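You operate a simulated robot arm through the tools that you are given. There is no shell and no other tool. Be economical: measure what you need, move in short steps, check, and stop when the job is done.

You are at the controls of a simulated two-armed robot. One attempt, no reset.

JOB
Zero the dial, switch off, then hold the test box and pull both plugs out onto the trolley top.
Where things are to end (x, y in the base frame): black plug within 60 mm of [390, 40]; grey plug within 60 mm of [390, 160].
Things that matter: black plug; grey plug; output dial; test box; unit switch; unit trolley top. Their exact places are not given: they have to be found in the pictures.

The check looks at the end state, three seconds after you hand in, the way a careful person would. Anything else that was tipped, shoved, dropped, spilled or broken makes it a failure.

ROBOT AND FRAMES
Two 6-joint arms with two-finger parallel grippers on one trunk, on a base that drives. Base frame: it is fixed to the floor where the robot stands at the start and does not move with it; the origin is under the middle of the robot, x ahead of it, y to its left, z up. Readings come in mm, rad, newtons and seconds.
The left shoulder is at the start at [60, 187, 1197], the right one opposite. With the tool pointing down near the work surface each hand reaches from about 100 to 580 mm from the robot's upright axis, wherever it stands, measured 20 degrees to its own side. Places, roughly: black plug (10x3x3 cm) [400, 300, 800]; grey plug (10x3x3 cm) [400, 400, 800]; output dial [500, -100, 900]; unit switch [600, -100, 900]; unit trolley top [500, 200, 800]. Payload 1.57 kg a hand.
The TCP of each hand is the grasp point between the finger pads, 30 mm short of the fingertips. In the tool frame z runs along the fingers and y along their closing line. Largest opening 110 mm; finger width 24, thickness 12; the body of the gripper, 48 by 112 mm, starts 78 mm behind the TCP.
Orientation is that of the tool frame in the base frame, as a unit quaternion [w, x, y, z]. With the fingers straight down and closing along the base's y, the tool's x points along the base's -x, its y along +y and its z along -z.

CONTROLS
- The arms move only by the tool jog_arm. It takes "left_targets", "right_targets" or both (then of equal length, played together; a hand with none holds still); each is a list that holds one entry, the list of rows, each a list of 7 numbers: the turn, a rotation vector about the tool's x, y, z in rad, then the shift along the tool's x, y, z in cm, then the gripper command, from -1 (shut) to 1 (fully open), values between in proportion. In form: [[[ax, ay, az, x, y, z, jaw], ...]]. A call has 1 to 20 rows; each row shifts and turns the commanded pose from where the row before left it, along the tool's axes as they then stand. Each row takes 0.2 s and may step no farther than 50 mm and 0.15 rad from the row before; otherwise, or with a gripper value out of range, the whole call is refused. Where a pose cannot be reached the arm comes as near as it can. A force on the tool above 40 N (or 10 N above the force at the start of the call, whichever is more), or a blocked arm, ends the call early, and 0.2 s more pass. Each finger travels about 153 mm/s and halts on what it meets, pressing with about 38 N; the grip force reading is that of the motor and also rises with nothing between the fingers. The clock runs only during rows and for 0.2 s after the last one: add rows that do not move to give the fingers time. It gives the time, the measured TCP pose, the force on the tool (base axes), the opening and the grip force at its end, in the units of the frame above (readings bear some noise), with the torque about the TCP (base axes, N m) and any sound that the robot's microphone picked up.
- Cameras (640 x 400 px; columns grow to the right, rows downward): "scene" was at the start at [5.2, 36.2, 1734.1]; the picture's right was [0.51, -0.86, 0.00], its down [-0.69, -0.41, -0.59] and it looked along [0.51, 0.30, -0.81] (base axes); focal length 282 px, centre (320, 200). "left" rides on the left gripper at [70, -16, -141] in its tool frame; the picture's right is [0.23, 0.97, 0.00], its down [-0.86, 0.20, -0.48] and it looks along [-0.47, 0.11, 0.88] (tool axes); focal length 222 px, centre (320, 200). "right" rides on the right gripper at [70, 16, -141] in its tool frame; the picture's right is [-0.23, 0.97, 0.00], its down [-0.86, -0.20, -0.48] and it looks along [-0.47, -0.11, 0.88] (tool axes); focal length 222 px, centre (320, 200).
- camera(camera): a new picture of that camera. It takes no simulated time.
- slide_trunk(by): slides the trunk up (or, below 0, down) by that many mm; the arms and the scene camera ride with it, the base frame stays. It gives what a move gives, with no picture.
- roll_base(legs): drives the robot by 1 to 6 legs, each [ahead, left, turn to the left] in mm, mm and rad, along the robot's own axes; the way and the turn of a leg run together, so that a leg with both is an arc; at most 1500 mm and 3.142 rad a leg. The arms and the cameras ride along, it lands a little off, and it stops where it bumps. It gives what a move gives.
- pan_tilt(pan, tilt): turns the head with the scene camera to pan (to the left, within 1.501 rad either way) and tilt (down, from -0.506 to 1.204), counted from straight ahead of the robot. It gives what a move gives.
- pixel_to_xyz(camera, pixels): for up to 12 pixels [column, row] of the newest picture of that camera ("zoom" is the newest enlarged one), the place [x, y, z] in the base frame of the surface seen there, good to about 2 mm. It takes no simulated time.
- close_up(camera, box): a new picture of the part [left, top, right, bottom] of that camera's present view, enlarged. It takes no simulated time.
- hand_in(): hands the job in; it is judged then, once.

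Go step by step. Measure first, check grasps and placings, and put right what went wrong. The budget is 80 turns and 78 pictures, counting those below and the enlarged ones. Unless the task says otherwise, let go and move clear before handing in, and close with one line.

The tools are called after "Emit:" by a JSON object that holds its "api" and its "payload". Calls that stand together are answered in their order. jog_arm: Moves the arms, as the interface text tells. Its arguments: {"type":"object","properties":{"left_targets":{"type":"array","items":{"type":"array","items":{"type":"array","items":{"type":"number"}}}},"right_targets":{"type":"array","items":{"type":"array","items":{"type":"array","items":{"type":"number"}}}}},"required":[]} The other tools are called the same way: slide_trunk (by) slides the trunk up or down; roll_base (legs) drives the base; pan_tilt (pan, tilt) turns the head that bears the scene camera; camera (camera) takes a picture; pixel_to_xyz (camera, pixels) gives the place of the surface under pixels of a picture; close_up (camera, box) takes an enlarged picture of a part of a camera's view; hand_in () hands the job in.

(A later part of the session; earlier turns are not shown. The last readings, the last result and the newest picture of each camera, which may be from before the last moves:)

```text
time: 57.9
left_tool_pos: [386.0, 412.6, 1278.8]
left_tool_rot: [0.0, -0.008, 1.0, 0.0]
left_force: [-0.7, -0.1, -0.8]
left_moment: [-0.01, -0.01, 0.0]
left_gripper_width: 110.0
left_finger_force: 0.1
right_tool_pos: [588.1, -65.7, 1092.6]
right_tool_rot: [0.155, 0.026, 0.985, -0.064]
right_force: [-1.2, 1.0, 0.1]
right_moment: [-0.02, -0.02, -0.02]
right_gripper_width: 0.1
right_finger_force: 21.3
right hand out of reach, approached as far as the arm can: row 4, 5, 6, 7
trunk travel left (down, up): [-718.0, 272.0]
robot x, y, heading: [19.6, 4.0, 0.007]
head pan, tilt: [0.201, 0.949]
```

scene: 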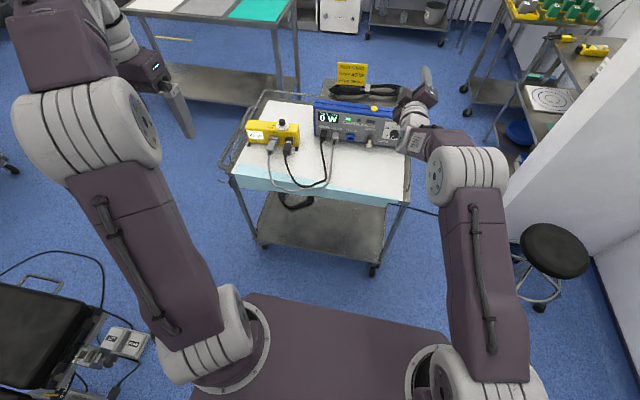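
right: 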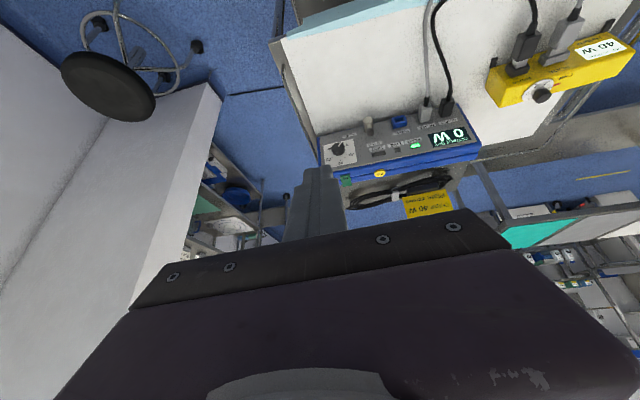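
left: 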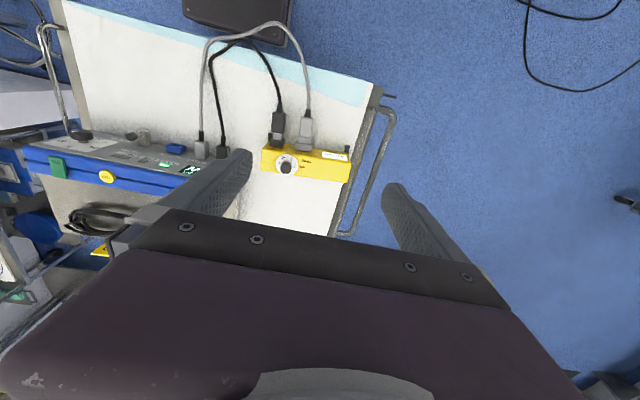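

The hand is at (588,-66,1093), 18° off vertical. I'll correct the sideways tilt and hover above the rear of the rocker at z≈1005.

Emit:
{"api": "jog_arm", "payload": {"right_targets": [[[-0.125, 0, 0, 0, 0, 0, -1], [0, 0, 0, 0.56, -0.98, 2.9, -1], [0, 0, 0, 0.56, -0.98, 2.9, -1], [0, 0, 0, 0.56, -0.98, 2.9, -1], [0, 0, 0, 0, 0, 0, -1]]]}}

Emit:
{"api": "camera", "payload": {"camera": "right"}}

Emit:
{"api": "pan_tilt", "payload": {"pan": -0.2, "tilt": 0.95}}

Emit:
{"api": "camera", "payload": {"camera": "scene"}}

```text
time: 59.1
left_tool_pos: [386.0, 413.3, 1280.3]
left_tool_rot: [0.0, -0.007, 1.0, 0.0]
left_force: [-0.3, 0.7, -0.1]
left_moment: [0.02, -0.01, -0.01]
left_gripper_width: 109.8
left_finger_force: 0.0
right_tool_pos: [594.8, -106.0, 1007.8]
right_tool_rot: [0.156, 0.026, 0.985, -0.065]
right_force: [0.5, 0.7, 0.2]
right_moment: [0.0, 0.01, 0.02]
right_gripper_width: 0.0
right_finger_force: 21.7
right hand out of reach, approached as far as the arm can: row 1
trunk travel left (down, up): [-718.0, 272.0]
robot x, y, heading: [21.4, 2.5, 0.016]
head pan, tilt: [0.201, 0.949]
```

```text
50 pictures are left
```

right: 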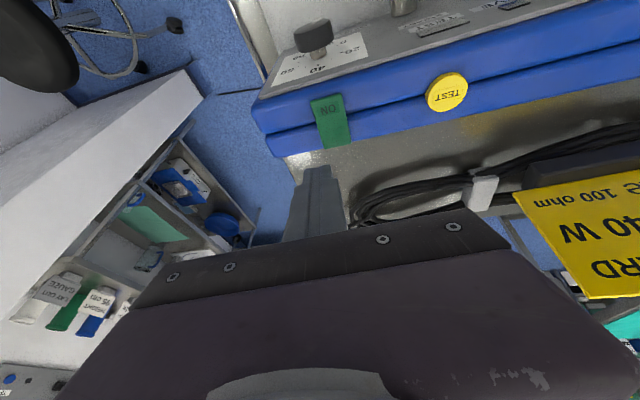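

```text
time: 60.0
left_tool_pos: [384.7, 411.8, 1280.6]
left_tool_rot: [0.0, -0.007, 1.0, 0.0]
left_force: [0.0, -0.8, -0.7]
left_moment: [-0.03, 0.0, 0.0]
left_gripper_width: 110.0
left_finger_force: 0.0
right_tool_pos: [595.8, -106.3, 1007.4]
right_tool_rot: [0.156, 0.026, 0.985, -0.064]
right_force: [1.3, -0.1, 1.0]
right_moment: [0.01, -0.01, -0.02]
right_gripper_width: 0.0
right_finger_force: 21.3
trunk travel left (down, up): [-718.0, 272.0]
robot x, y, heading: [21.9, 1.2, 0.015]
head pan, tilt: [-0.201, 0.949]
```

```text
49 pictures are left
```

scene: 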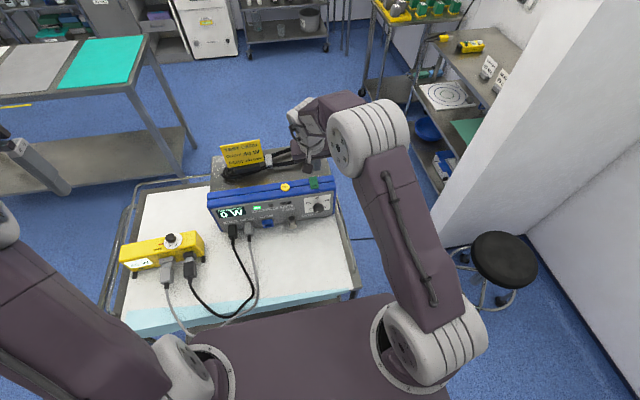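

The sideways correction didn't take there because it was out of reach, so I'll retry it at this height and straighten the pitch.

Emit:
{"api": "jog_arm", "payload": {"right_targets": [[[-0.12, 0, 0, 0, 0, 0, -1], [0, 0.13, 0, 0, 0, 0, -1], [0, 0.13, 0, 0, 0, 0, -1], [0, 0, 0, 0, 0, 0, -1]]]}}

```text
time: 61.0
left_tool_pos: [385.0, 412.1, 1279.4]
left_tool_rot: [0.0, -0.008, 1.0, 0.0]
left_force: [1.0, -1.1, 1.1]
left_moment: [0.01, 0.01, -0.04]
left_gripper_width: 110.1
left_finger_force: 0.0
right_tool_pos: [550.7, -102.7, 978.8]
right_tool_rot: [0.067, 0.031, 0.994, -0.086]
right_force: [-0.7, 0.4, -1.8]
right_moment: [0.0, -0.01, 0.02]
right_gripper_width: 0.0
right_finger_force: 20.9
right hand out of reach, approached as far as the arm can: row 1, 2, 3
trunk travel left (down, up): [-718.0, 272.0]
robot x, y, heading: [22.9, 2.0, 0.009]
head pan, tilt: [-0.201, 0.949]
```

The arm is at its extension limit. I'll raise the hand and measure the trolley's front edge to see how far the base can come forward.

Emit:
{"api": "jog_arm", "payload": {"right_targets": [[[0, 0, 0, 0, 0, -4, -1], [0, 0, 0, 0, 0, -4, -1]]]}}

Emit:
{"api": "pixel_to_xyz", "payload": {"camera": "scene", "pixels": [[130, 332], [220, 325], [300, 312], [355, 288], [135, 315], [350, 270], [315, 296], [240, 330], [270, 345], [110, 290]]}}

Emit:
{"api": "pan_tilt", "payload": {"pan": 0.2, "tilt": 1.2}}

Emit:
{"api": "camera", "payload": {"camera": "scene"}}

```text
time: 61.6
left_tool_pos: [384.2, 413.0, 1278.7]
left_tool_rot: [0.001, -0.008, 1.0, 0.001]
left_force: [0.1, 1.2, -0.6]
left_moment: [-0.01, -0.01, -0.01]
left_gripper_width: 109.8
left_finger_force: 0.0
right_tool_pos: [530.1, -90.8, 1049.7]
right_tool_rot: [0.073, 0.032, 0.992, -0.096]
right_force: [-0.2, -0.4, 0.3]
right_moment: [-0.02, 0.0, -0.02]
right_gripper_width: 0.0
right_finger_force: 21.3
right hand out of reach, approached as far as the arm can: row 1, 2
trunk travel left (down, up): [-718.0, 272.0]
robot x, y, heading: [23.8, 6.7, 0.012]
head pan, tilt: [-0.201, 0.949]
```

```text
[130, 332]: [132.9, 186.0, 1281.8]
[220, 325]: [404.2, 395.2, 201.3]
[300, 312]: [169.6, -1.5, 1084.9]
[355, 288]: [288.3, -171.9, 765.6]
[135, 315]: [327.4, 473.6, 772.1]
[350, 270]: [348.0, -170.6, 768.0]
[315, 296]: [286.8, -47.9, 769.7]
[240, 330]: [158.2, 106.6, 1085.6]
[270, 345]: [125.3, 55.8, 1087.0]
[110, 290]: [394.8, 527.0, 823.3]
```

```text
time: 62.4
left_tool_pos: [385.6, 411.7, 1279.2]
left_tool_rot: [0.0, -0.008, 1.0, 0.0]
left_force: [-0.1, -0.6, 0.7]
left_moment: [0.01, 0.03, -0.04]
left_gripper_width: 109.8
left_finger_force: 0.0
right_tool_pos: [531.8, -91.5, 1047.5]
right_tool_rot: [0.072, 0.032, 0.992, -0.097]
right_force: [-1.0, -0.2, -0.6]
right_moment: [0.02, 0.0, -0.03]
right_gripper_width: 0.0
right_finger_force: 21.6
trunk travel left (down, up): [-718.0, 272.0]
robot x, y, heading: [18.0, 2.7, 0.022]
head pan, tilt: [0.201, 1.201]
```

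```text
48 pictures are left
```

scene: 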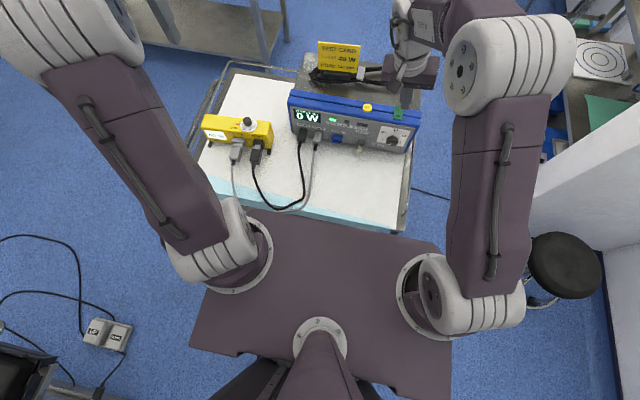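

The trolley front is at x≈285 and the torso at 170. I'd rather not push forward, since the earlier 18° tilt reached the switch fine. I'll return to that tilt.

Emit:
{"api": "jog_arm", "payload": {"right_targets": [[[0, -0.14, 0, 0, 0, 0, -1], [0, -0.06, 0, 0, 0, 0, -1], [0, 0, 0, -2, 0, 0, -1], [0, 0, 0, -2, 0, 0, -1], [0, 0, 0, 0, 0, 0, -1]]]}}

```text
time: 63.6
left_tool_pos: [386.7, 412.4, 1278.4]
left_tool_rot: [0.0, -0.008, 1.0, 0.0]
left_force: [0.1, 0.4, -1.0]
left_moment: [0.01, -0.05, -0.01]
left_gripper_width: 110.0
left_finger_force: 0.1
right_tool_pos: [567.9, -91.6, 1059.4]
right_tool_rot: [0.166, 0.023, 0.982, -0.09]
right_force: [-0.2, 0.4, -0.4]
right_moment: [-0.03, -0.03, 0.0]
right_gripper_width: 0.0
right_finger_force: 21.2
trunk travel left (down, up): [-718.0, 272.0]
robot x, y, heading: [19.0, 5.2, 0.016]
head pan, tilt: [0.201, 1.201]
```

It's reachable now at 19° tilt. I'll correct the side tilt and descend to hover at (598,-98,1000).

Emit:
{"api": "jog_arm", "payload": {"right_targets": [[[0, 0, 0, -0.3, -0.2, 2.2, -1], [-0.08, 0, 0, -0.3, -0.2, 2.2, -1], [-0.08, 0, 0, -0.3, -0.1, 2.2, -1], [0, 0, 0, 0, 0, 0, -1]]]}}

Emit:
{"api": "close_up", "payload": {"camera": "scene", "box": [360, 60, 460, 160]}}

```text
time: 64.6
left_tool_pos: [385.9, 412.9, 1280.3]
left_tool_rot: [-0.001, -0.008, 1.0, 0.0]
left_force: [0.2, -0.5, -0.1]
left_moment: [0.02, 0.0, -0.01]
left_gripper_width: 110.2
left_finger_force: 0.0
right_tool_pos: [583.4, -99.0, 991.4]
right_tool_rot: [0.177, 0.01, 0.984, -0.025]
right_force: [0.0, 0.5, 0.0]
right_moment: [0.02, 0.01, 0.02]
right_gripper_width: 0.0
right_finger_force: 21.5
right hand out of reach, approached as far as the arm can: row 3
trunk travel left (down, up): [-718.0, 272.0]
robot x, y, heading: [18.7, 4.9, 0.011]
head pan, tilt: [0.201, 1.201]
```

```text
4.00 times, centred on (410, 110) of scene
```

zoom: 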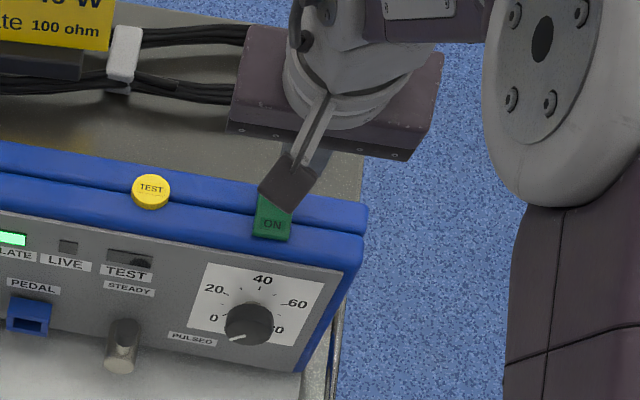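

The tip is right over the rocker, with its contact corner at about (583,-101,959). I'll shift 13 mm rearward, then press down in small steps.

Emit:
{"api": "jog_arm", "payload": {"right_targets": [[[0, 0, 0, -1.22, 0.4, 0.45, -1], [0, 0, 0, 0, 0, 0, -1]]]}}

```text
time: 65.2
left_tool_pos: [385.1, 413.4, 1278.9]
left_tool_rot: [0.0, -0.008, 1.0, 0.0]
left_force: [-0.3, 0.0, -0.8]
left_moment: [-0.01, -0.01, 0.03]
left_gripper_width: 110.1
left_finger_force: 0.0
right_tool_pos: [585.6, -90.1, 984.7]
right_tool_rot: [0.176, 0.011, 0.984, -0.021]
right_force: [-0.6, 0.5, 0.6]
right_moment: [0.0, 0.0, -0.02]
right_gripper_width: 0.1
right_finger_force: 21.2
right hand out of reach, approached as far as the arm can: row 1
trunk travel left (down, up): [-718.0, 272.0]
robot x, y, heading: [20.4, 0.9, 0.015]
head pan, tilt: [0.201, 1.201]
```

The arm is at full stretch. I'll tilt the tool a bit more so the wrist needs less reach, then position it again.

Emit:
{"api": "jog_arm", "payload": {"right_targets": [[[0, -0.15, 0, 0, 0, 0, -1], [0, -0.05, 0, -0.8, -0.5, -0.2, -1], [0, 0, 0, 0, 0, 0, -1]]]}}

```text
time: 66.0
left_tool_pos: [386.3, 411.7, 1278.9]
left_tool_rot: [0.001, -0.008, 1.0, -0.001]
left_force: [-0.1, -0.3, -0.5]
left_moment: [0.0, 0.0, 0.02]
left_gripper_width: 110.1
left_finger_force: 0.0
right_tool_pos: [592.1, -95.5, 990.6]
right_tool_rot: [0.265, 0.007, 0.964, -0.01]
right_force: [-0.1, 0.6, -0.2]
right_moment: [0.01, 0.01, -0.02]
right_gripper_width: 0.0
right_finger_force: 21.5
trunk travel left (down, up): [-718.0, 272.0]
robot x, y, heading: [18.5, 5.2, 0.012]
head pan, tilt: [0.201, 1.201]
```

The pose is now exact, with the contact corner at about (597,-96,959). I'll press straight down 18 mm.

Emit:
{"api": "jog_arm", "payload": {"right_targets": [[[0, 0, 0, 0.307, 0, 0.516, -1], [0, 0, 0, 0.307, 0, 0.516, -1], [0, 0, 0, 0.307, 0, 0.516, -1], [0, 0, 0, 0, 0, 0, -1]]]}}

Emit:
{"api": "close_up", "payload": {"camera": "scene", "box": [270, 60, 430, 160]}}

```text
time: 67.0
left_tool_pos: [386.0, 410.9, 1280.1]
left_tool_rot: [0.0, -0.008, 1.0, 0.0]
left_force: [0.6, -0.6, 0.3]
left_moment: [0.01, -0.01, 0.01]
left_gripper_width: 109.8
left_finger_force: 0.0
right_tool_pos: [591.0, -97.0, 973.1]
right_tool_rot: [0.266, 0.008, 0.964, -0.011]
right_force: [1.5, -1.3, 5.4]
right_moment: [-0.05, -0.06, -0.1]
right_gripper_width: 0.0
right_finger_force: 20.9
trunk travel left (down, up): [-718.0, 272.0]
robot x, y, heading: [15.3, 4.8, 0.017]
head pan, tilt: [0.201, 1.201]
```

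```text
4.00 times, centred on (350, 110) of scene
```

zoom: 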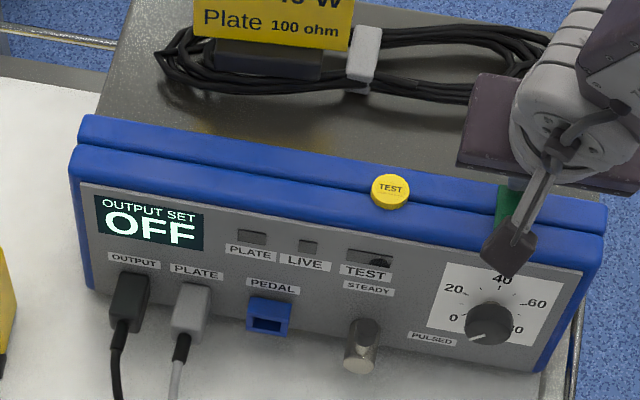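

The display reads OFF, so the switch has worked with very little force. I'll lift the right hand away, measure the floor obstacles to the left, and view the box with the left camera.

Emit:
{"api": "jog_arm", "payload": {"right_targets": [[[0, 0, 0, -2.04, 0, -3.44, -1], [0, 0, 0, -2.04, 0, -3.44, -1], [0, 0, 0, -2.04, 0, -3.44, -1], [0, 0, 0, 0, 0, -4, -1], [0, 0, 0, 0, 0, -4, -1], [0, 0, 0, 0, 0, -4, -1], [0, 0, 0, 0, 0, 0, -1]]]}}

Emit:
{"api": "pan_tilt", "payload": {"pan": 0.7, "tilt": 1.0}}

Emit:
{"api": "camera", "payload": {"camera": "scene"}}

Emit:
{"api": "camera", "payload": {"camera": "left"}}

```text
time: 68.6
left_tool_pos: [386.8, 411.3, 1279.5]
left_tool_rot: [-0.001, -0.008, 1.0, 0.001]
left_force: [1.2, -0.2, 0.1]
left_moment: [0.0, 0.02, 0.0]
left_gripper_width: 110.1
left_finger_force: 0.1
right_tool_pos: [530.9, -90.5, 1193.9]
right_tool_rot: [0.267, 0.008, 0.964, -0.014]
right_force: [0.1, 0.4, -0.1]
right_moment: [0.01, 0.04, -0.02]
right_gripper_width: 0.0
right_finger_force: 22.0
trunk travel left (down, up): [-718.0, 272.0]
robot x, y, heading: [16.4, 2.2, 0.013]
head pan, tilt: [0.201, 1.201]
```

```text
time: 69.6
left_tool_pos: [385.3, 412.9, 1279.5]
left_tool_rot: [0.0, -0.007, 1.0, 0.0]
left_force: [0.4, -0.1, 0.7]
left_moment: [0.02, -0.01, -0.05]
left_gripper_width: 110.1
left_finger_force: 0.1
right_tool_pos: [530.4, -90.5, 1194.7]
right_tool_rot: [0.267, 0.008, 0.964, -0.014]
right_force: [0.1, 0.3, 0.1]
right_moment: [0.0, 0.01, 0.0]
right_gripper_width: 0.2
right_finger_force: 21.2
trunk travel left (down, up): [-718.0, 272.0]
robot x, y, heading: [18.7, -0.9, 0.017]
head pan, tilt: [0.7, 1.0]
```

```text
45 pictures are left
```

scene: 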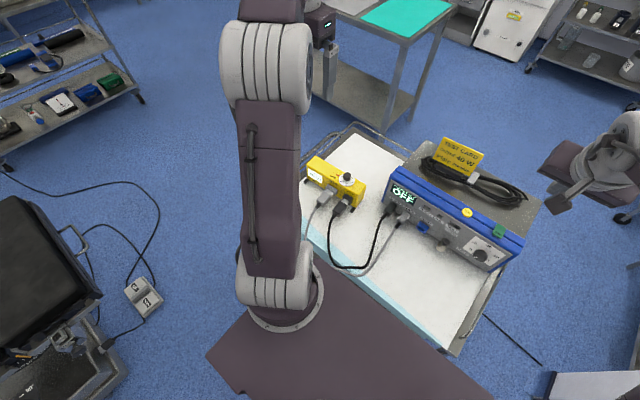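

```text
44 pictures are left
```

left: 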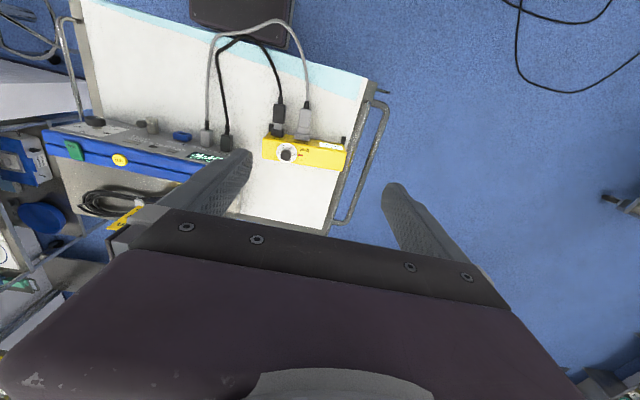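

I'll measure the pedal at (145,297), the table at (115,310), and the box corners with a left close-up.

Emit:
{"api": "pixel_to_xyz", "payload": {"camera": "scene", "pixels": [[130, 290], [150, 312], [100, 295], [118, 380], [110, 340], [160, 230], [210, 355], [250, 310]]}}

Emit:
{"api": "close_up", "payload": {"camera": "left", "box": [240, 80, 368, 180]}}

Emit:
{"api": "pixel_to_xyz", "payload": {"camera": "zoom", "pixels": [[118, 318], [118, 345], [112, 405], [535, 360], [530, 430], [540, 345], [400, 345], [420, 420], [170, 200], [300, 175], [180, 290], [290, 300]]}}

```text
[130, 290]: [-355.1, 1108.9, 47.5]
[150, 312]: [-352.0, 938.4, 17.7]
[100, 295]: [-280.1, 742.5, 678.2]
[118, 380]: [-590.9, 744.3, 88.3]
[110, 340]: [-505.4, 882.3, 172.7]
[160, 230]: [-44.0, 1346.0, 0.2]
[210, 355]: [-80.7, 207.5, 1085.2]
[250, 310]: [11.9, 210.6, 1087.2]
```

```text
4.00 times, centred on (304, 130) of left
```

zoom: 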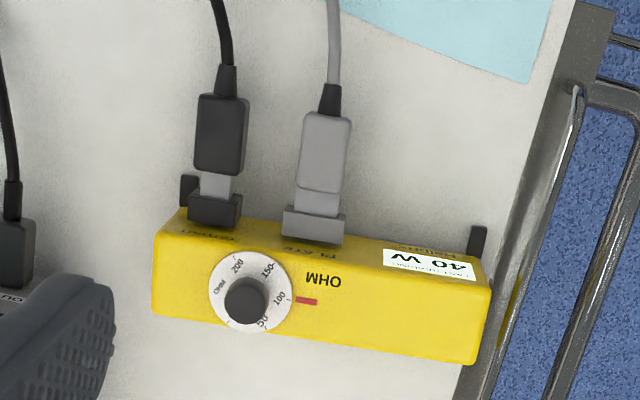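

```text
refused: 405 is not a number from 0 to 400
```

The floor to the left is clear: the table starts at y≈742 with x<-280. Next I'll measure the box corners and plug ends in this zoom.

Emit:
{"api": "pixel_to_xyz", "payload": {"camera": "zoom", "pixels": [[160, 238], [158, 305], [475, 355], [485, 270], [390, 340], [380, 265], [222, 110], [222, 160], [328, 125], [324, 180], [199, 130], [246, 135]]}}

Emit:
{"api": "pixel_to_xyz", "payload": {"camera": "zoom", "pixels": [[305, 150], [348, 150], [314, 222], [213, 208], [213, 185], [318, 203], [187, 190], [478, 240], [560, 200], [600, 250], [440, 150], [440, 320]]}}

```text
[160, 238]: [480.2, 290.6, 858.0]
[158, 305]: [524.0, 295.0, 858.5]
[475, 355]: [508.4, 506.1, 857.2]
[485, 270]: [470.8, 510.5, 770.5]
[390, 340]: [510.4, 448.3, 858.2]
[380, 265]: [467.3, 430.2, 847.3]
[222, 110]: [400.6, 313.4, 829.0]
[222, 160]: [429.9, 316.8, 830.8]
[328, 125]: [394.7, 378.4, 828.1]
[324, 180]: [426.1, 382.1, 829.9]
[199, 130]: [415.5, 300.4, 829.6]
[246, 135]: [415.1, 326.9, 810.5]
```

```text
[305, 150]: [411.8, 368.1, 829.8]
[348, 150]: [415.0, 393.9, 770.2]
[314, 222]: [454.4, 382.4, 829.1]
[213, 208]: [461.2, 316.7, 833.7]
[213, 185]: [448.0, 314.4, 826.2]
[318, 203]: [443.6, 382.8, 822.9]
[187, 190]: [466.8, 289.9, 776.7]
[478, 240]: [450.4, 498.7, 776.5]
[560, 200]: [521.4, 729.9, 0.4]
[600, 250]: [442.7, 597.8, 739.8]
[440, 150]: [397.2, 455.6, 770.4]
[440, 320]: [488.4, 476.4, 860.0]
```

The box spans y 290–508 with top z≈858 and is yawed slightly (about 0.06 rad). The black plug is at y≈314 and the grey at y≈380, both with tops at z≈830. I'll drive left 250 mm so both hands can work there.

Emit:
{"api": "roll_base", "payload": {"legs": [[0, 250, 0]]}}

Emit:
{"api": "jog_arm", "payload": {"left_targets": [[[0, 0, 0.1373, 0, 0, 0, 0.5], [0, 0, 0.1373, 0, 0, 0, 0.5], [0, 0, 0.1373, 0, 0, 0, 0.5], [0, 0, 0.1373, 0, 0, 0, 0.5], [0, 0, 0.1373, 0, 0, 0, 0.5], [0, 0, 0.1373, 0, 0, 0, 0.5], [0, 0, 0.1373, 0, 0, 0, 0.5], [0, 0, 0.1373, 0, 0, 0, 0.5], [0, 0, 0.1373, 0, 0, 0, 0.5], [0, 0, 0.1373, 0, 0, 0, 0.5], [0, 0, 0.1373, 0, 0, 0, 0.5], [0, 0, 0, 0, 0, 4, 0.5], [0, 0, 0, 0, 0, 4, 0.5], [0, 0, 0, 0, 0, 4, 0.5], [0, 0, 0, 0, 0, 0, 0.5]]]}}

```text
time: 71.4
left_tool_pos: [381.1, 659.5, 1280.4]
left_tool_rot: [0.0, -0.01, 1.0, 0.0]
left_force: [0.8, 0.8, 0.2]
left_moment: [0.03, -0.02, -0.01]
left_gripper_width: 110.2
left_finger_force: 0.0
right_tool_pos: [527.5, 157.0, 1194.3]
right_tool_rot: [0.267, 0.007, 0.964, -0.013]
right_force: [-0.1, 0.4, 0.3]
right_moment: [0.02, -0.02, 0.0]
right_gripper_width: 0.0
right_finger_force: 21.7
trunk travel left (down, up): [-718.0, 272.0]
robot x, y, heading: [14.3, 252.1, 0.019]
head pan, tilt: [0.7, 1.0]
```

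```text
time: 74.6
left_tool_pos: [380.6, 661.9, 1159.3]
left_tool_rot: [0.0, 0.68, 0.734, 0.0]
left_force: [0.0, -0.3, -0.5]
left_moment: [-0.01, 0.0, -0.02]
left_gripper_width: 82.4
left_finger_force: 0.1
right_tool_pos: [526.6, 157.9, 1195.6]
right_tool_rot: [0.267, 0.008, 0.963, -0.014]
right_force: [-0.2, -0.3, -0.3]
right_moment: [-0.01, 0.02, -0.01]
right_gripper_width: 0.0
right_finger_force: 21.2
trunk travel left (down, up): [-718.0, 272.0]
robot x, y, heading: [11.2, 253.6, 0.018]
head pan, tilt: [0.7, 1.0]
```

The left hand's yaw matches the box. I'll bring it above the box's left part at (491,430,960).

Emit:
{"api": "jog_arm", "payload": {"left_targets": [[[0, 0, 0, -3.43, 1.32, 2.84, 0.5], [0, 0, 0, -3.43, 1.32, 2.84, 0.5], [0, 0, 0, -3.43, 1.32, 2.84, 0.5], [0, 0, 0, -3.43, 1.32, 2.84, 0.5], [0, 0, 0, -3.43, 1.32, 2.84, 0.5], [0, 0, 0, -3.43, 1.32, 2.84, 0.5], [0, 0, 0, -3.43, 1.32, 2.84, 0.5], [0, 0, 0, 0, 0, 0, 0.5]]]}}

Emit:
{"api": "camera", "payload": {"camera": "left"}}

Emit:
{"api": "pan_tilt", "payload": {"pan": 0.15, "tilt": 1.05}}

Emit:
{"api": "camera", "payload": {"camera": "scene"}}

```text
time: 76.4
left_tool_pos: [490.8, 430.4, 960.6]
left_tool_rot: [0.0, 0.68, 0.733, 0.001]
left_force: [-0.2, 0.3, -0.9]
left_moment: [-0.02, -0.01, -0.03]
left_gripper_width: 82.3
left_finger_force: 0.2
right_tool_pos: [525.3, 158.4, 1195.2]
right_tool_rot: [0.268, 0.007, 0.963, -0.014]
right_force: [-0.6, -0.7, 0.1]
right_moment: [0.02, -0.01, 0.01]
right_gripper_width: 0.0
right_finger_force: 21.3
trunk travel left (down, up): [-718.0, 272.0]
robot x, y, heading: [11.7, 253.1, 0.019]
head pan, tilt: [0.7, 1.0]
```

```text
42 pictures are left
```

left: 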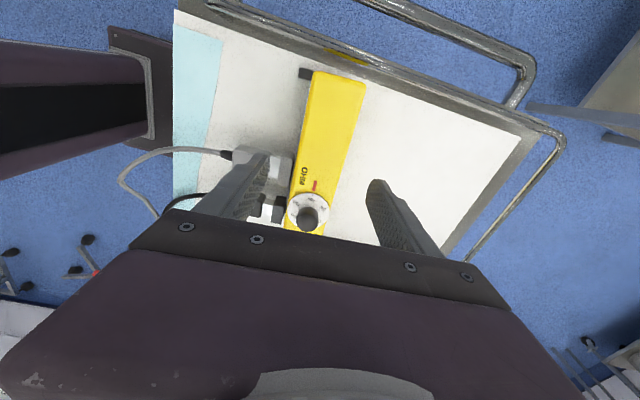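

```text
time: 77.3
left_tool_pos: [490.5, 429.9, 961.2]
left_tool_rot: [0.0, 0.679, 0.734, 0.0]
left_force: [0.0, -0.1, 0.2]
left_moment: [0.02, 0.0, -0.01]
left_gripper_width: 82.5
left_finger_force: 0.1
right_tool_pos: [525.9, 157.5, 1195.2]
right_tool_rot: [0.267, 0.007, 0.964, -0.014]
right_force: [0.7, -0.3, 0.3]
right_moment: [-0.04, -0.03, 0.0]
right_gripper_width: 0.2
right_finger_force: 21.9
trunk travel left (down, up): [-718.0, 272.0]
robot x, y, heading: [13.1, 251.3, 0.022]
head pan, tilt: [0.15, 1.051]
```

```text
41 pictures are left
```

scene: 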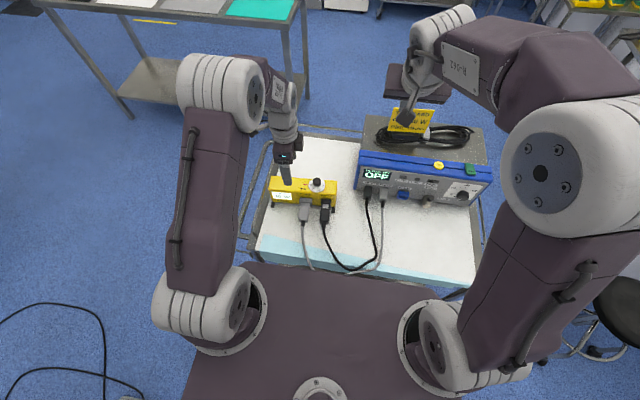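

The box lies between the fingers in the left view. I'll measure its edges near y=430 before descending.

Emit:
{"api": "pixel_to_xyz", "payload": {"camera": "left", "pixels": [[310, 120], [358, 120], [303, 150], [350, 150], [298, 175], [342, 175], [320, 80], [362, 85], [265, 160], [300, 75]]}}

```text
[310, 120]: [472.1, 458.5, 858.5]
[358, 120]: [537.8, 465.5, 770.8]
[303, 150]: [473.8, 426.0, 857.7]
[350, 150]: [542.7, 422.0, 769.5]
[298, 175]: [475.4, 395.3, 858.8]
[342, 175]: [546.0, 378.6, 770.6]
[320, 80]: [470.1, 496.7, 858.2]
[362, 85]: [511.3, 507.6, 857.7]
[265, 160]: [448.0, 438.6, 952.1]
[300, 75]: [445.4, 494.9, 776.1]
```

The box spans x≈473–515 at y=430. I'll shift 3 mm, lower to z≈843 and close on it.

Emit:
{"api": "jog_arm", "payload": {"left_targets": [[[0, 0, 0, 0, 0.3, 4, 0.5], [0, 0, 0, 0, 0, 4, 0.5], [0, 0, 0, 0, 0, 3.8, 0.5], [0, 0, 0, 0, 0, 0, 0.5], [0, 0, 0, 0, 0, 0, -0.05], [0, 0, 0, 0, 0, 0, -0.2], [0, 0, 0, 0, 0, 0, -0.6], [0, 0, 0, 0, 0, 0, -0.6]]]}}

Emit:
{"api": "camera", "payload": {"camera": "left"}}

```text
time: 79.1
left_tool_pos: [496.5, 429.8, 843.4]
left_tool_rot: [0.0, 0.68, 0.734, 0.0]
left_force: [-0.5, 0.7, -1.2]
left_moment: [0.2, -0.08, -0.02]
left_gripper_width: 55.7
left_finger_force: 37.9
right_tool_pos: [527.0, 158.7, 1194.1]
right_tool_rot: [0.266, 0.007, 0.964, -0.013]
right_force: [0.1, 0.1, -0.1]
right_moment: [0.01, 0.0, -0.01]
right_gripper_width: 0.0
right_finger_force: 21.5
trunk travel left (down, up): [-718.0, 272.0]
robot x, y, heading: [19.2, 248.9, 0.017]
head pan, tilt: [0.15, 1.051]
```

```text
40 pictures are left
```

left: 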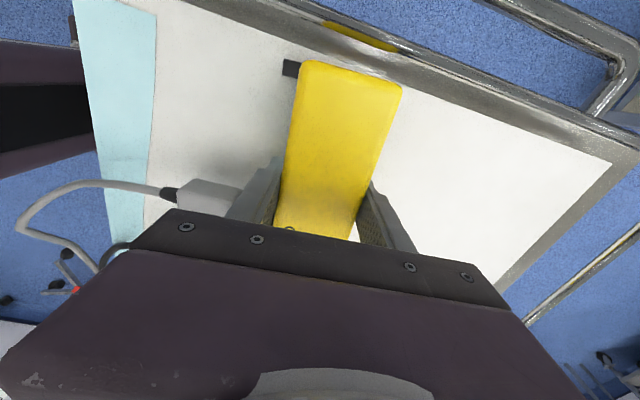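

The box is firmly held at 55.7 mm opening. Next the right hand goes over the black plug: retract, point down, then move to about (415,313,920) with a 55 mm opening.

Emit:
{"api": "jog_arm", "payload": {"right_targets": [[[0, 0, 0, 3.7, 0, 0.7, -0.5], [0, 0, 0, 3.7, 0, 0.7, 0], [0, 0, 0, 3.7, 0, 0.7, 0], [0, 0, 0, 3.7, 0, 0.7, 0], [0, 0.134, 0, 0, 0, 0, 0], [0, 0.134, 0, 0, 0, 0, 0], [0, 0.134, 0, 0, 0, 0, 0], [0, 0.134, 0, 0, 0, 0, 0], [0, 0, 0, 0, 2.6, 2.9, 0], [0, 0, 0, 0, 2.6, 2.9, 0], [0, 0, 0, 0, 2.6, 2.9, 0], [0, 0, 0, 0, 2.6, 2.9, 0], [0, 0, 0, 0, 2.6, 2.9, 0], [0, 0, 0, 0, 2.5, 2.9, 0], [0, 0, 0, 0, 0, 0, 0]]]}}

Emit:
{"api": "camera", "payload": {"camera": "right"}}

```text
time: 82.3
left_tool_pos: [494.7, 430.5, 842.3]
left_tool_rot: [0.001, 0.679, 0.734, 0.0]
left_force: [1.1, -0.2, -0.2]
left_moment: [0.19, -0.06, 0.01]
left_gripper_width: 55.8
left_finger_force: 38.2
right_tool_pos: [445.9, 312.9, 893.3]
right_tool_rot: [0.12, 0.012, 0.992, -0.033]
right_force: [0.1, 0.6, -0.2]
right_moment: [0.02, -0.02, 0.04]
right_gripper_width: 55.1
right_finger_force: 0.2
right hand out of reach, approached as far as the arm can: row 6, 7, 8
trunk travel left (down, up): [-718.0, 272.0]
robot x, y, heading: [14.8, 247.9, 0.017]
head pan, tilt: [0.15, 1.051]
```

```text
39 pictures are left
```

right: 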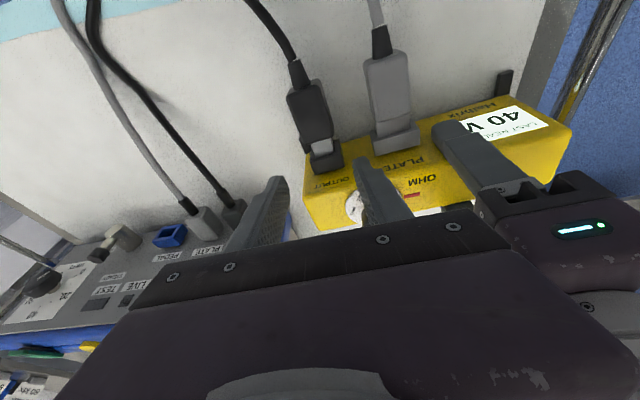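

The right hand is at (446,313,893), close to the box's front edge. I'll back away a little and re-measure the black plug at about (308,105).

Emit:
{"api": "jog_arm", "payload": {"right_targets": [[[0, 0, 0, 2, 0, -1.5, 0], [0, 0.12, 0, 2, 0, 0, 0], [0, 0.11, 0, 0, 0, 0, 0], [0, 0, 0, 0, 0, 0, 0]]]}}

Emit:
{"api": "camera", "payload": {"camera": "right"}}

```text
time: 83.3
left_tool_pos: [494.9, 430.5, 842.9]
left_tool_rot: [0.0, 0.68, 0.734, 0.0]
left_force: [-0.2, 0.1, -0.7]
left_moment: [0.22, -0.08, -0.01]
left_gripper_width: 55.9
left_finger_force: 38.4
right_tool_pos: [404.8, 314.3, 898.7]
right_tool_rot: [0.061, 0.014, 0.998, -0.032]
right_force: [0.3, -0.1, -0.9]
right_moment: [0.01, -0.03, 0.02]
right_gripper_width: 54.7
right_finger_force: 0.1
right hand out of reach, approached as far as the arm can: row 3
trunk travel left (down, up): [-718.0, 272.0]
robot x, y, heading: [13.9, 249.5, 0.015]
head pan, tilt: [0.15, 1.051]
```

```text
38 pictures are left
```

right: 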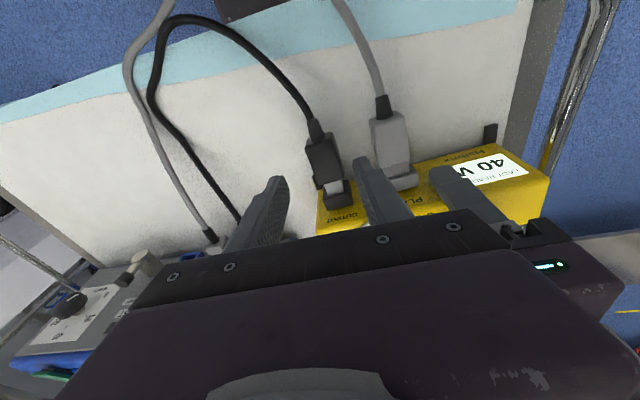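

I'll measure the black plug's edges from this view.

Emit:
{"api": "close_up", "payload": {"camera": "right", "box": [280, 80, 440, 220]}}

Emit:
{"api": "pixel_to_xyz", "payload": {"camera": "right", "pixels": [[318, 140], [308, 148], [332, 142], [322, 165], [314, 175], [338, 168], [332, 187], [316, 127], [376, 130], [388, 128], [400, 125], [392, 155]]}}

```text
2.86 times, centred on (360, 150) of right
```

zoom: 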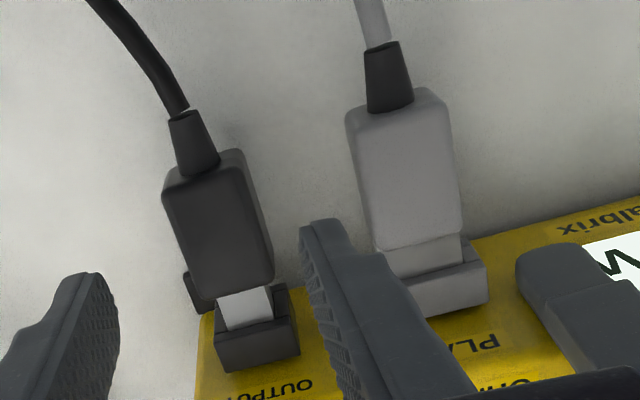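

```text
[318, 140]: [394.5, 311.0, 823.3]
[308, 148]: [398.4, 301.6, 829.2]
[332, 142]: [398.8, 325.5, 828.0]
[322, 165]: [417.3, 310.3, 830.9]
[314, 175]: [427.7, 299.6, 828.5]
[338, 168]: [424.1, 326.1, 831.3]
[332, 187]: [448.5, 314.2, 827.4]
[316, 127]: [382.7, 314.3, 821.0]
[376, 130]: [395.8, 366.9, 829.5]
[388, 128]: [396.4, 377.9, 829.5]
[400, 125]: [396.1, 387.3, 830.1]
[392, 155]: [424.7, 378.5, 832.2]
```

The black plug's body spans x 396–437 and y 300–326. I'll descend partway, straightening the tilt.

Emit:
{"api": "jog_arm", "payload": {"right_targets": [[[0, 0, 0, 0, 0.3, 2, 0], [-0.06, 0.06, 0, 0, 0, 1, 0], [0, 0.05, 0, 0, 0, 0, 0], [0, 0, 0, 0, 0, 0, 0]]]}}

```text
time: 84.3
left_tool_pos: [494.8, 429.3, 841.6]
left_tool_rot: [0.0, 0.68, 0.733, -0.001]
left_force: [0.2, -0.4, -1.1]
left_moment: [0.18, -0.07, 0.01]
left_gripper_width: 55.7
left_finger_force: 38.4
right_tool_pos: [401.7, 310.4, 869.8]
right_tool_rot: [0.056, 0.014, 0.998, -0.022]
right_force: [-0.2, 0.0, -1.6]
right_moment: [-0.02, 0.04, 0.0]
right_gripper_width: 55.3
right_finger_force: 0.1
right hand out of reach, approached as far as the arm can: row 2
trunk travel left (down, up): [-718.0, 272.0]
robot x, y, heading: [17.3, 247.6, 0.016]
head pan, tilt: [0.15, 1.051]
```

The remaining tilt is only 6°, which is fine. I'll descend to TCP (413,313,816) around the plug and check.

Emit:
{"api": "jog_arm", "payload": {"right_targets": [[[0, 0, 0, -0.52, 0.53, 1.0, 0], [0, 0, 0, 0, 0, 2.2, 0], [0, 0, 0, 0, 0, 2.2, 0], [0, 0, 0, 0, 0, 0, 0]]]}}

Emit:
{"api": "close_up", "payload": {"camera": "right", "box": [220, 60, 460, 240]}}

```text
time: 85.3
left_tool_pos: [496.3, 428.8, 841.9]
left_tool_rot: [-0.001, 0.68, 0.733, 0.0]
left_force: [0.0, -1.1, -0.7]
left_moment: [0.18, -0.08, 0.0]
left_gripper_width: 56.0
left_finger_force: 38.3
right_tool_pos: [391.6, 298.0, 805.7]
right_tool_rot: [0.037, 0.013, 0.999, -0.022]
right_force: [1.1, -0.6, -1.1]
right_moment: [-0.01, 0.01, -0.03]
right_gripper_width: 55.0
right_finger_force: 0.1
right hand out of reach, approached as far as the arm can: row 1, 2
trunk travel left (down, up): [-718.0, 272.0]
robot x, y, heading: [13.3, 249.4, 0.018]
head pan, tilt: [0.15, 1.051]
```

```text
2.22 times, centred on (340, 150) of right
```

zoom: 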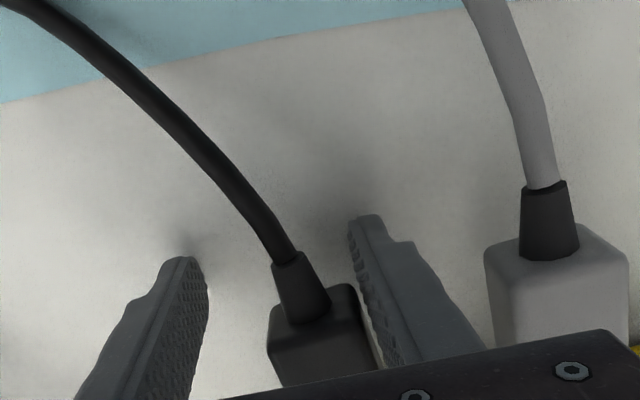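

The right arm can't reach far enough inward from here; it stopped at (392,298,806). I'll lift clear, release the box, move the base further left, raise the trunk, and redo both.

Emit:
{"api": "jog_arm", "payload": {"right_targets": [[[0, 0, 0, 0, 0, -2, 0], [0, 0, 0, 0, 0, -3, 0], [0, 0, 0, 0, 0, -4, 0], [0, 0, 0, 0, 0, -4, 0], [0, 0, 0, 0, 0, -4, 0], [0, 0, 0, 0, 0, 0, 0]]], "left_targets": [[[0, 0, 0, 0, 0, 0, 0.5], [0, 0, 0, 0, 0, 0, 0.5], [0, 0, 0, 0, 0, -4, 0.5], [0, 0, 0, 0, 0, -4, 0.5], [0, 0, 0, 0, 0, -4, 0.5], [0, 0, 0, 0, 0, 0, 0.5]]]}}

Emit:
{"api": "slide_trunk", "payload": {"by": 107}}

Emit:
{"api": "roll_base", "payload": {"legs": [[0, 130, -0.018]]}}

Emit:
{"api": "camera", "payload": {"camera": "scene"}}

```text
time: 86.7
left_tool_pos: [492.9, 429.7, 960.9]
left_tool_rot: [-0.001, 0.679, 0.734, -0.002]
left_force: [-0.8, 0.2, -0.2]
left_moment: [-0.01, 0.04, -0.01]
left_gripper_width: 82.5
left_finger_force: 0.1
right_tool_pos: [346.2, 274.8, 941.5]
right_tool_rot: [0.049, 0.013, 0.998, -0.029]
right_force: [0.4, 0.3, 0.4]
right_moment: [-0.04, 0.01, 0.0]
right_gripper_width: 55.1
right_finger_force: 0.1
right hand out of reach, approached as far as the arm can: row 1, 2, 3, 4, 5
trunk travel left (down, up): [-718.0, 272.0]
robot x, y, heading: [15.5, 251.1, 0.019]
head pan, tilt: [0.15, 1.051]
```

```text
time: 88.1
left_tool_pos: [492.1, 429.6, 1069.0]
left_tool_rot: [0.0, 0.679, 0.734, 0.0]
left_force: [0.1, -0.1, 0.5]
left_moment: [0.0, -0.02, 0.01]
left_gripper_width: 82.6
left_finger_force: 0.0
right_tool_pos: [346.1, 274.0, 1047.2]
right_tool_rot: [0.05, 0.014, 0.998, -0.028]
right_force: [-0.5, -0.3, -0.5]
right_moment: [-0.02, 0.04, 0.0]
right_gripper_width: 54.9
right_finger_force: 0.0
trunk travel left (down, up): [-825.0, 165.0]
robot x, y, heading: [14.5, 251.0, 0.016]
head pan, tilt: [0.15, 1.051]
```

```text
time: 89.4
left_tool_pos: [494.7, 549.2, 1069.7]
left_tool_rot: [0.0, 0.686, 0.727, 0.001]
left_force: [0.0, -0.6, 0.0]
left_moment: [0.02, 0.02, -0.02]
left_gripper_width: 82.7
left_finger_force: 0.0
right_tool_pos: [344.9, 398.2, 1047.4]
right_tool_rot: [0.049, 0.023, 0.998, -0.028]
right_force: [0.0, -0.2, -0.2]
right_moment: [0.02, -0.04, 0.0]
right_gripper_width: 55.1
right_finger_force: 0.1
trunk travel left (down, up): [-825.0, 165.0]
robot x, y, heading: [14.4, 378.1, 0.0]
head pan, tilt: [0.15, 1.051]
```

```text
35 pictures are left
```

scene: 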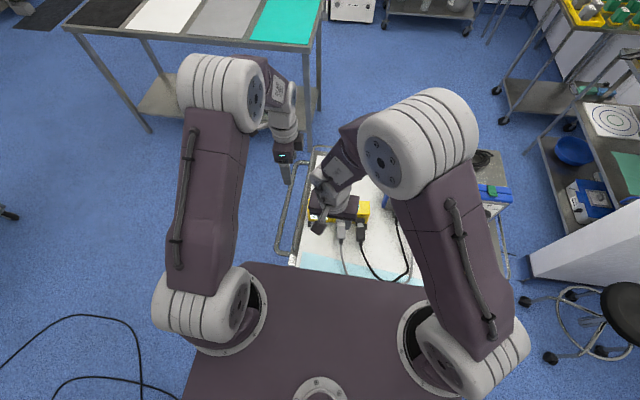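

Both hands are clear. I'll move the right hand over the black plug and the left above the box again.

Emit:
{"api": "jog_arm", "payload": {"right_targets": [[[0, 0, 0, -1.42, -1.93, 2.68, 0], [0, 0, 0, -1.42, -1.93, 2.68, 0], [0, 0, 0, -1.42, -1.93, 2.68, 0], [0, 0, 0, -1.42, -1.93, 2.68, 0], [0, 0, 0, 0, 0, 0, 0], [0, 0, 0, 0, 0, 0, 0]]], "left_targets": [[[0, 0, 0, 0, 0, 0, 0.5], [0, 0, 0, -2.72, -0.18, 2.74, 0.5], [0, 0, 0, -2.72, -0.18, 2.74, 0.5], [0, 0, 0, -2.72, -0.18, 2.74, 0.5], [0, 0, 0, -2.72, -0.18, 2.74, 0.5], [0, 0, 0, 0, 0, 0, 0.5]]]}}

Emit:
{"api": "camera", "payload": {"camera": "left"}}

Emit:
{"api": "camera", "payload": {"camera": "right"}}

```text
time: 90.8
left_tool_pos: [491.7, 441.3, 956.4]
left_tool_rot: [0.0, 0.685, 0.729, 0.0]
left_force: [0.0, 0.3, -0.6]
left_moment: [0.0, -0.01, 0.02]
left_gripper_width: 82.7
left_finger_force: 0.2
right_tool_pos: [409.5, 316.0, 953.3]
right_tool_rot: [0.049, 0.023, 0.998, -0.03]
right_force: [0.5, -0.5, -0.6]
right_moment: [0.0, 0.02, -0.02]
right_gripper_width: 54.9
right_finger_force: 0.1
trunk travel left (down, up): [-825.0, 165.0]
robot x, y, heading: [14.2, 381.8, 0.001]
head pan, tilt: [0.15, 1.051]
```

```text
34 pictures are left
```

left: 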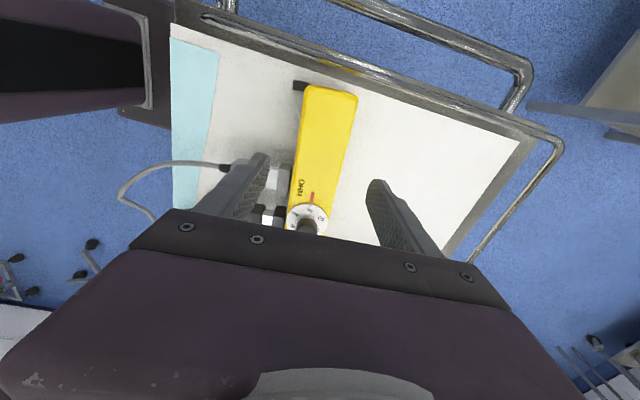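

```text
33 pictures are left
```

right: 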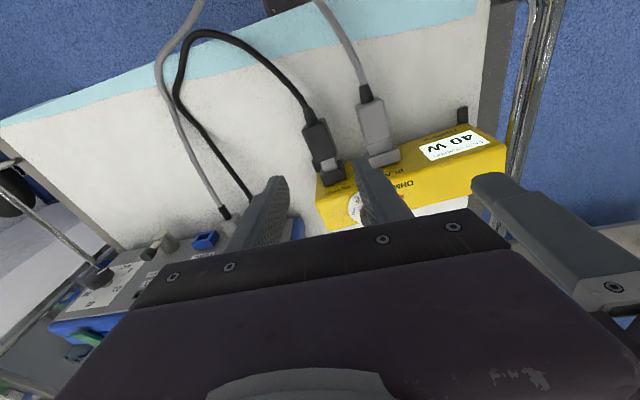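

Both poses are reachable now. I'll check whether the box and plug positions have changed.

Emit:
{"api": "pixel_to_xyz", "payload": {"camera": "left", "pixels": [[306, 100], [356, 100], [300, 150], [345, 150], [348, 140], [294, 190]]}}

Emit:
{"api": "pixel_to_xyz", "payload": {"camera": "right", "pixels": [[317, 130], [318, 145], [308, 150], [331, 142], [370, 115], [375, 140], [363, 125], [386, 118]]}}

```text
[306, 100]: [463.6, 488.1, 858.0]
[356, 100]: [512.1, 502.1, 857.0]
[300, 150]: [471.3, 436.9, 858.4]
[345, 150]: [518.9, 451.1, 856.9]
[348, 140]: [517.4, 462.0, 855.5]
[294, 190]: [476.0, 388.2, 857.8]
```

```text
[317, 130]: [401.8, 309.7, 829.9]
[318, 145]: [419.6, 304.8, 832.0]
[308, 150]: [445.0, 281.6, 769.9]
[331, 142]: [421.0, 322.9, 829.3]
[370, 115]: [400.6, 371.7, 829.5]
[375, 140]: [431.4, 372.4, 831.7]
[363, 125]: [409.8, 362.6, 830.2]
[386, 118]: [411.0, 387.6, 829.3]
```

The box centre at y=440 is x≈494.5, and the box has turned slightly (yaw ≈0.11). I'll match that with the left hand, descend and grip.

Emit:
{"api": "jog_arm", "payload": {"left_targets": [[[0, 0, -0.05, 0, 0.25, 4, 0.5], [0, 0, 0, 0, 0, 4, 0.5], [0, 0, 0, 0, 0, 3.4, 0.5], [0, 0, 0, 0, 0, 0, 0.5], [0, 0, 0, 0, 0, 0, -0.05], [0, 0, 0, 0, 0, 0, -0.2], [0, 0, 0, 0, 0, 0, -0.6], [0, 0, 0, 0, 0, 0, -0.6]]]}}

Emit:
{"api": "close_up", "payload": {"camera": "right", "box": [280, 60, 440, 220]}}

Emit:
{"api": "pixel_to_xyz", "payload": {"camera": "zoom", "pixels": [[110, 265], [165, 255], [135, 340], [190, 330], [140, 290], [325, 170], [400, 165], [345, 300], [400, 300], [370, 230]]}}

```text
time: 92.6
left_tool_pos: [496.9, 442.1, 842.6]
left_tool_rot: [0.0, 0.667, 0.745, 0.0]
left_force: [0.0, -0.4, 0.1]
left_moment: [0.19, -0.08, -0.07]
left_gripper_width: 55.9
left_finger_force: 38.0
right_tool_pos: [408.9, 314.9, 952.2]
right_tool_rot: [0.048, 0.022, 0.998, -0.029]
right_force: [0.6, -0.5, -0.2]
right_moment: [0.01, 0.03, 0.02]
right_gripper_width: 54.7
right_finger_force: 0.1
trunk travel left (down, up): [-825.0, 165.0]
robot x, y, heading: [11.0, 380.6, -0.001]
head pan, tilt: [0.15, 1.051]
```

```text
2.50 times, centred on (360, 140) of right
```

zoom: 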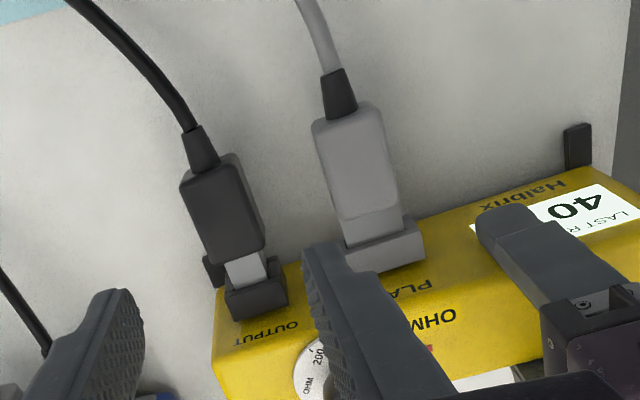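

```text
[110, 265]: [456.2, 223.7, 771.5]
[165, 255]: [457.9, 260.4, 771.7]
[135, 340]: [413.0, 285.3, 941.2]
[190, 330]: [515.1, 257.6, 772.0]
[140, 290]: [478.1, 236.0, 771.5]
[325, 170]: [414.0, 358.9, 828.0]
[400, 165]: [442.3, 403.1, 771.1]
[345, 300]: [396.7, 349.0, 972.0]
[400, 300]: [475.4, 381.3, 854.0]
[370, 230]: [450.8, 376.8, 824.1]
```

I'll query the right pixels: the black body's corners at (186,190), (236,165), (214,255) and (260,240), and the grey's likewise.

Emit:
{"api": "pixel_to_xyz", "payload": {"camera": "zoom", "pixels": [[187, 190], [234, 168], [214, 252], [256, 238], [222, 210], [245, 270], [320, 128], [376, 116], [345, 205], [396, 200], [358, 160], [372, 222]]}}

```text
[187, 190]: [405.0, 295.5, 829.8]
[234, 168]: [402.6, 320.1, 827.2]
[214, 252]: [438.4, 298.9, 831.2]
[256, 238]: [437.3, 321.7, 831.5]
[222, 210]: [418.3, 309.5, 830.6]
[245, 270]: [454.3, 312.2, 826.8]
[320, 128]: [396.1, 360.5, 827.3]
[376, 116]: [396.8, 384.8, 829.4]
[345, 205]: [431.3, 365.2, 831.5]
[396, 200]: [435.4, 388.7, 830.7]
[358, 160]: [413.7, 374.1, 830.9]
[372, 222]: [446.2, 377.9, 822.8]
```

The black plug's centre is (418,309.5) with its axis yawed about 0.09. I'll align the right hand and descend partway to z≈860.

Emit:
{"api": "jog_arm", "payload": {"right_targets": [[[0, 0, -0.13, 0, 0, 0, 0], [-0.05, 0.09, 0, 0, 0, 0, 0], [0, 0, 0, -0.55, -0.6, 4.6, 0], [0, 0, 0, 0, 0, 4.6, 0], [0, 0, 0, 0, 0, 0, 0]]]}}

Emit:
{"api": "camera", "payload": {"camera": "right"}}

```text
time: 93.8
left_tool_pos: [496.3, 442.3, 843.2]
left_tool_rot: [-0.001, 0.667, 0.745, 0.001]
left_force: [0.7, -0.1, -0.2]
left_moment: [0.11, -0.08, -0.04]
left_gripper_width: 55.9
left_finger_force: 38.2
right_tool_pos: [420.3, 303.9, 858.9]
right_tool_rot: [0.026, -0.042, 0.999, -0.022]
right_force: [-0.8, 0.0, -0.1]
right_moment: [0.0, -0.02, 0.0]
right_gripper_width: 54.9
right_finger_force: 0.0
right hand out of reach, approached as far as the arm can: row 2
trunk travel left (down, up): [-825.0, 165.0]
robot x, y, heading: [14.6, 380.2, -0.0]
head pan, tilt: [0.15, 1.051]
```

```text
31 pictures are left
```

right: 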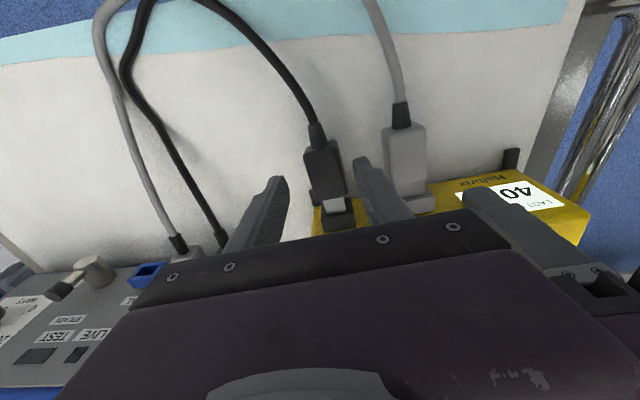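

The hand is well aligned, so I'll descend the last 43 mm, centred on the plug, then look.

Emit:
{"api": "jog_arm", "payload": {"right_targets": [[[0, 0, 0, 0.7, 0.8, 0.5, 0], [0, 0, 0, 0, 0, 2, 0], [0, 0, 0, 0, 0, 1.8, 0], [0, 0, 0, 0, 0, 0, 0]]]}}

Emit:
{"api": "close_up", "payload": {"camera": "right", "box": [220, 60, 460, 240]}}

```text
time: 94.8
left_tool_pos: [496.4, 442.2, 843.2]
left_tool_rot: [0.001, 0.667, 0.745, 0.0]
left_force: [-0.7, -0.2, -0.1]
left_moment: [0.08, -0.01, -0.04]
left_gripper_width: 55.8
left_finger_force: 38.0
right_tool_pos: [415.7, 311.4, 816.1]
right_tool_rot: [0.027, -0.042, 0.999, -0.022]
right_force: [0.5, 0.3, 0.5]
right_moment: [0.0, -0.01, -0.01]
right_gripper_width: 54.9
right_finger_force: 0.0
trunk travel left (down, up): [-825.0, 165.0]
robot x, y, heading: [15.6, 377.7, 0.0]
head pan, tilt: [0.15, 1.051]
```

```text
2.22 times, centred on (340, 150) of right
```

zoom: 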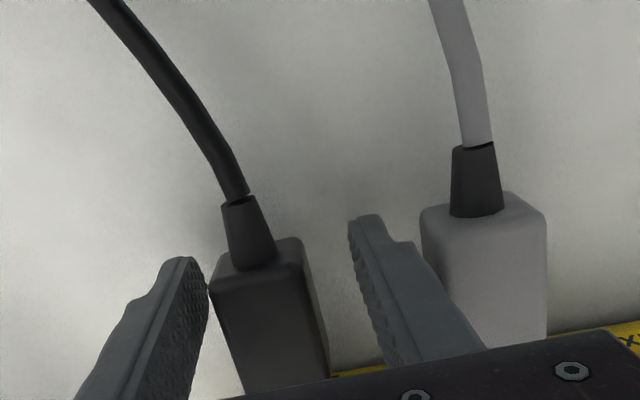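

The fingers straddle the black plug. I'll nudge 2 mm toward it and close.

Emit:
{"api": "jog_arm", "payload": {"right_targets": [[[0, 0, 0, 0, -0.2, 0, 0], [0, 0, 0, 0, 0, 0, -0.3], [0, 0, 0, 0, 0, 0, -0.7], [0, 0, 0, 0, 0, 0, -0.7], [0, 0, 0, 0, 0, 0, -0.7]]]}}

```text
time: 96.0
left_tool_pos: [496.1, 442.0, 843.2]
left_tool_rot: [0.0, 0.667, 0.745, 0.0]
left_force: [0.2, -4.6, 0.4]
left_moment: [-0.12, -0.2, 0.15]
left_gripper_width: 55.8
left_finger_force: 37.7
right_tool_pos: [415.4, 308.3, 817.4]
right_tool_rot: [0.026, -0.043, 0.998, -0.023]
right_force: [-0.5, 4.3, 0.1]
right_moment: [0.16, 0.12, 0.22]
right_gripper_width: 29.5
right_finger_force: 38.4
trunk travel left (down, up): [-825.0, 165.0]
robot x, y, heading: [15.9, 380.0, 0.001]
head pan, tilt: [0.15, 1.051]
```

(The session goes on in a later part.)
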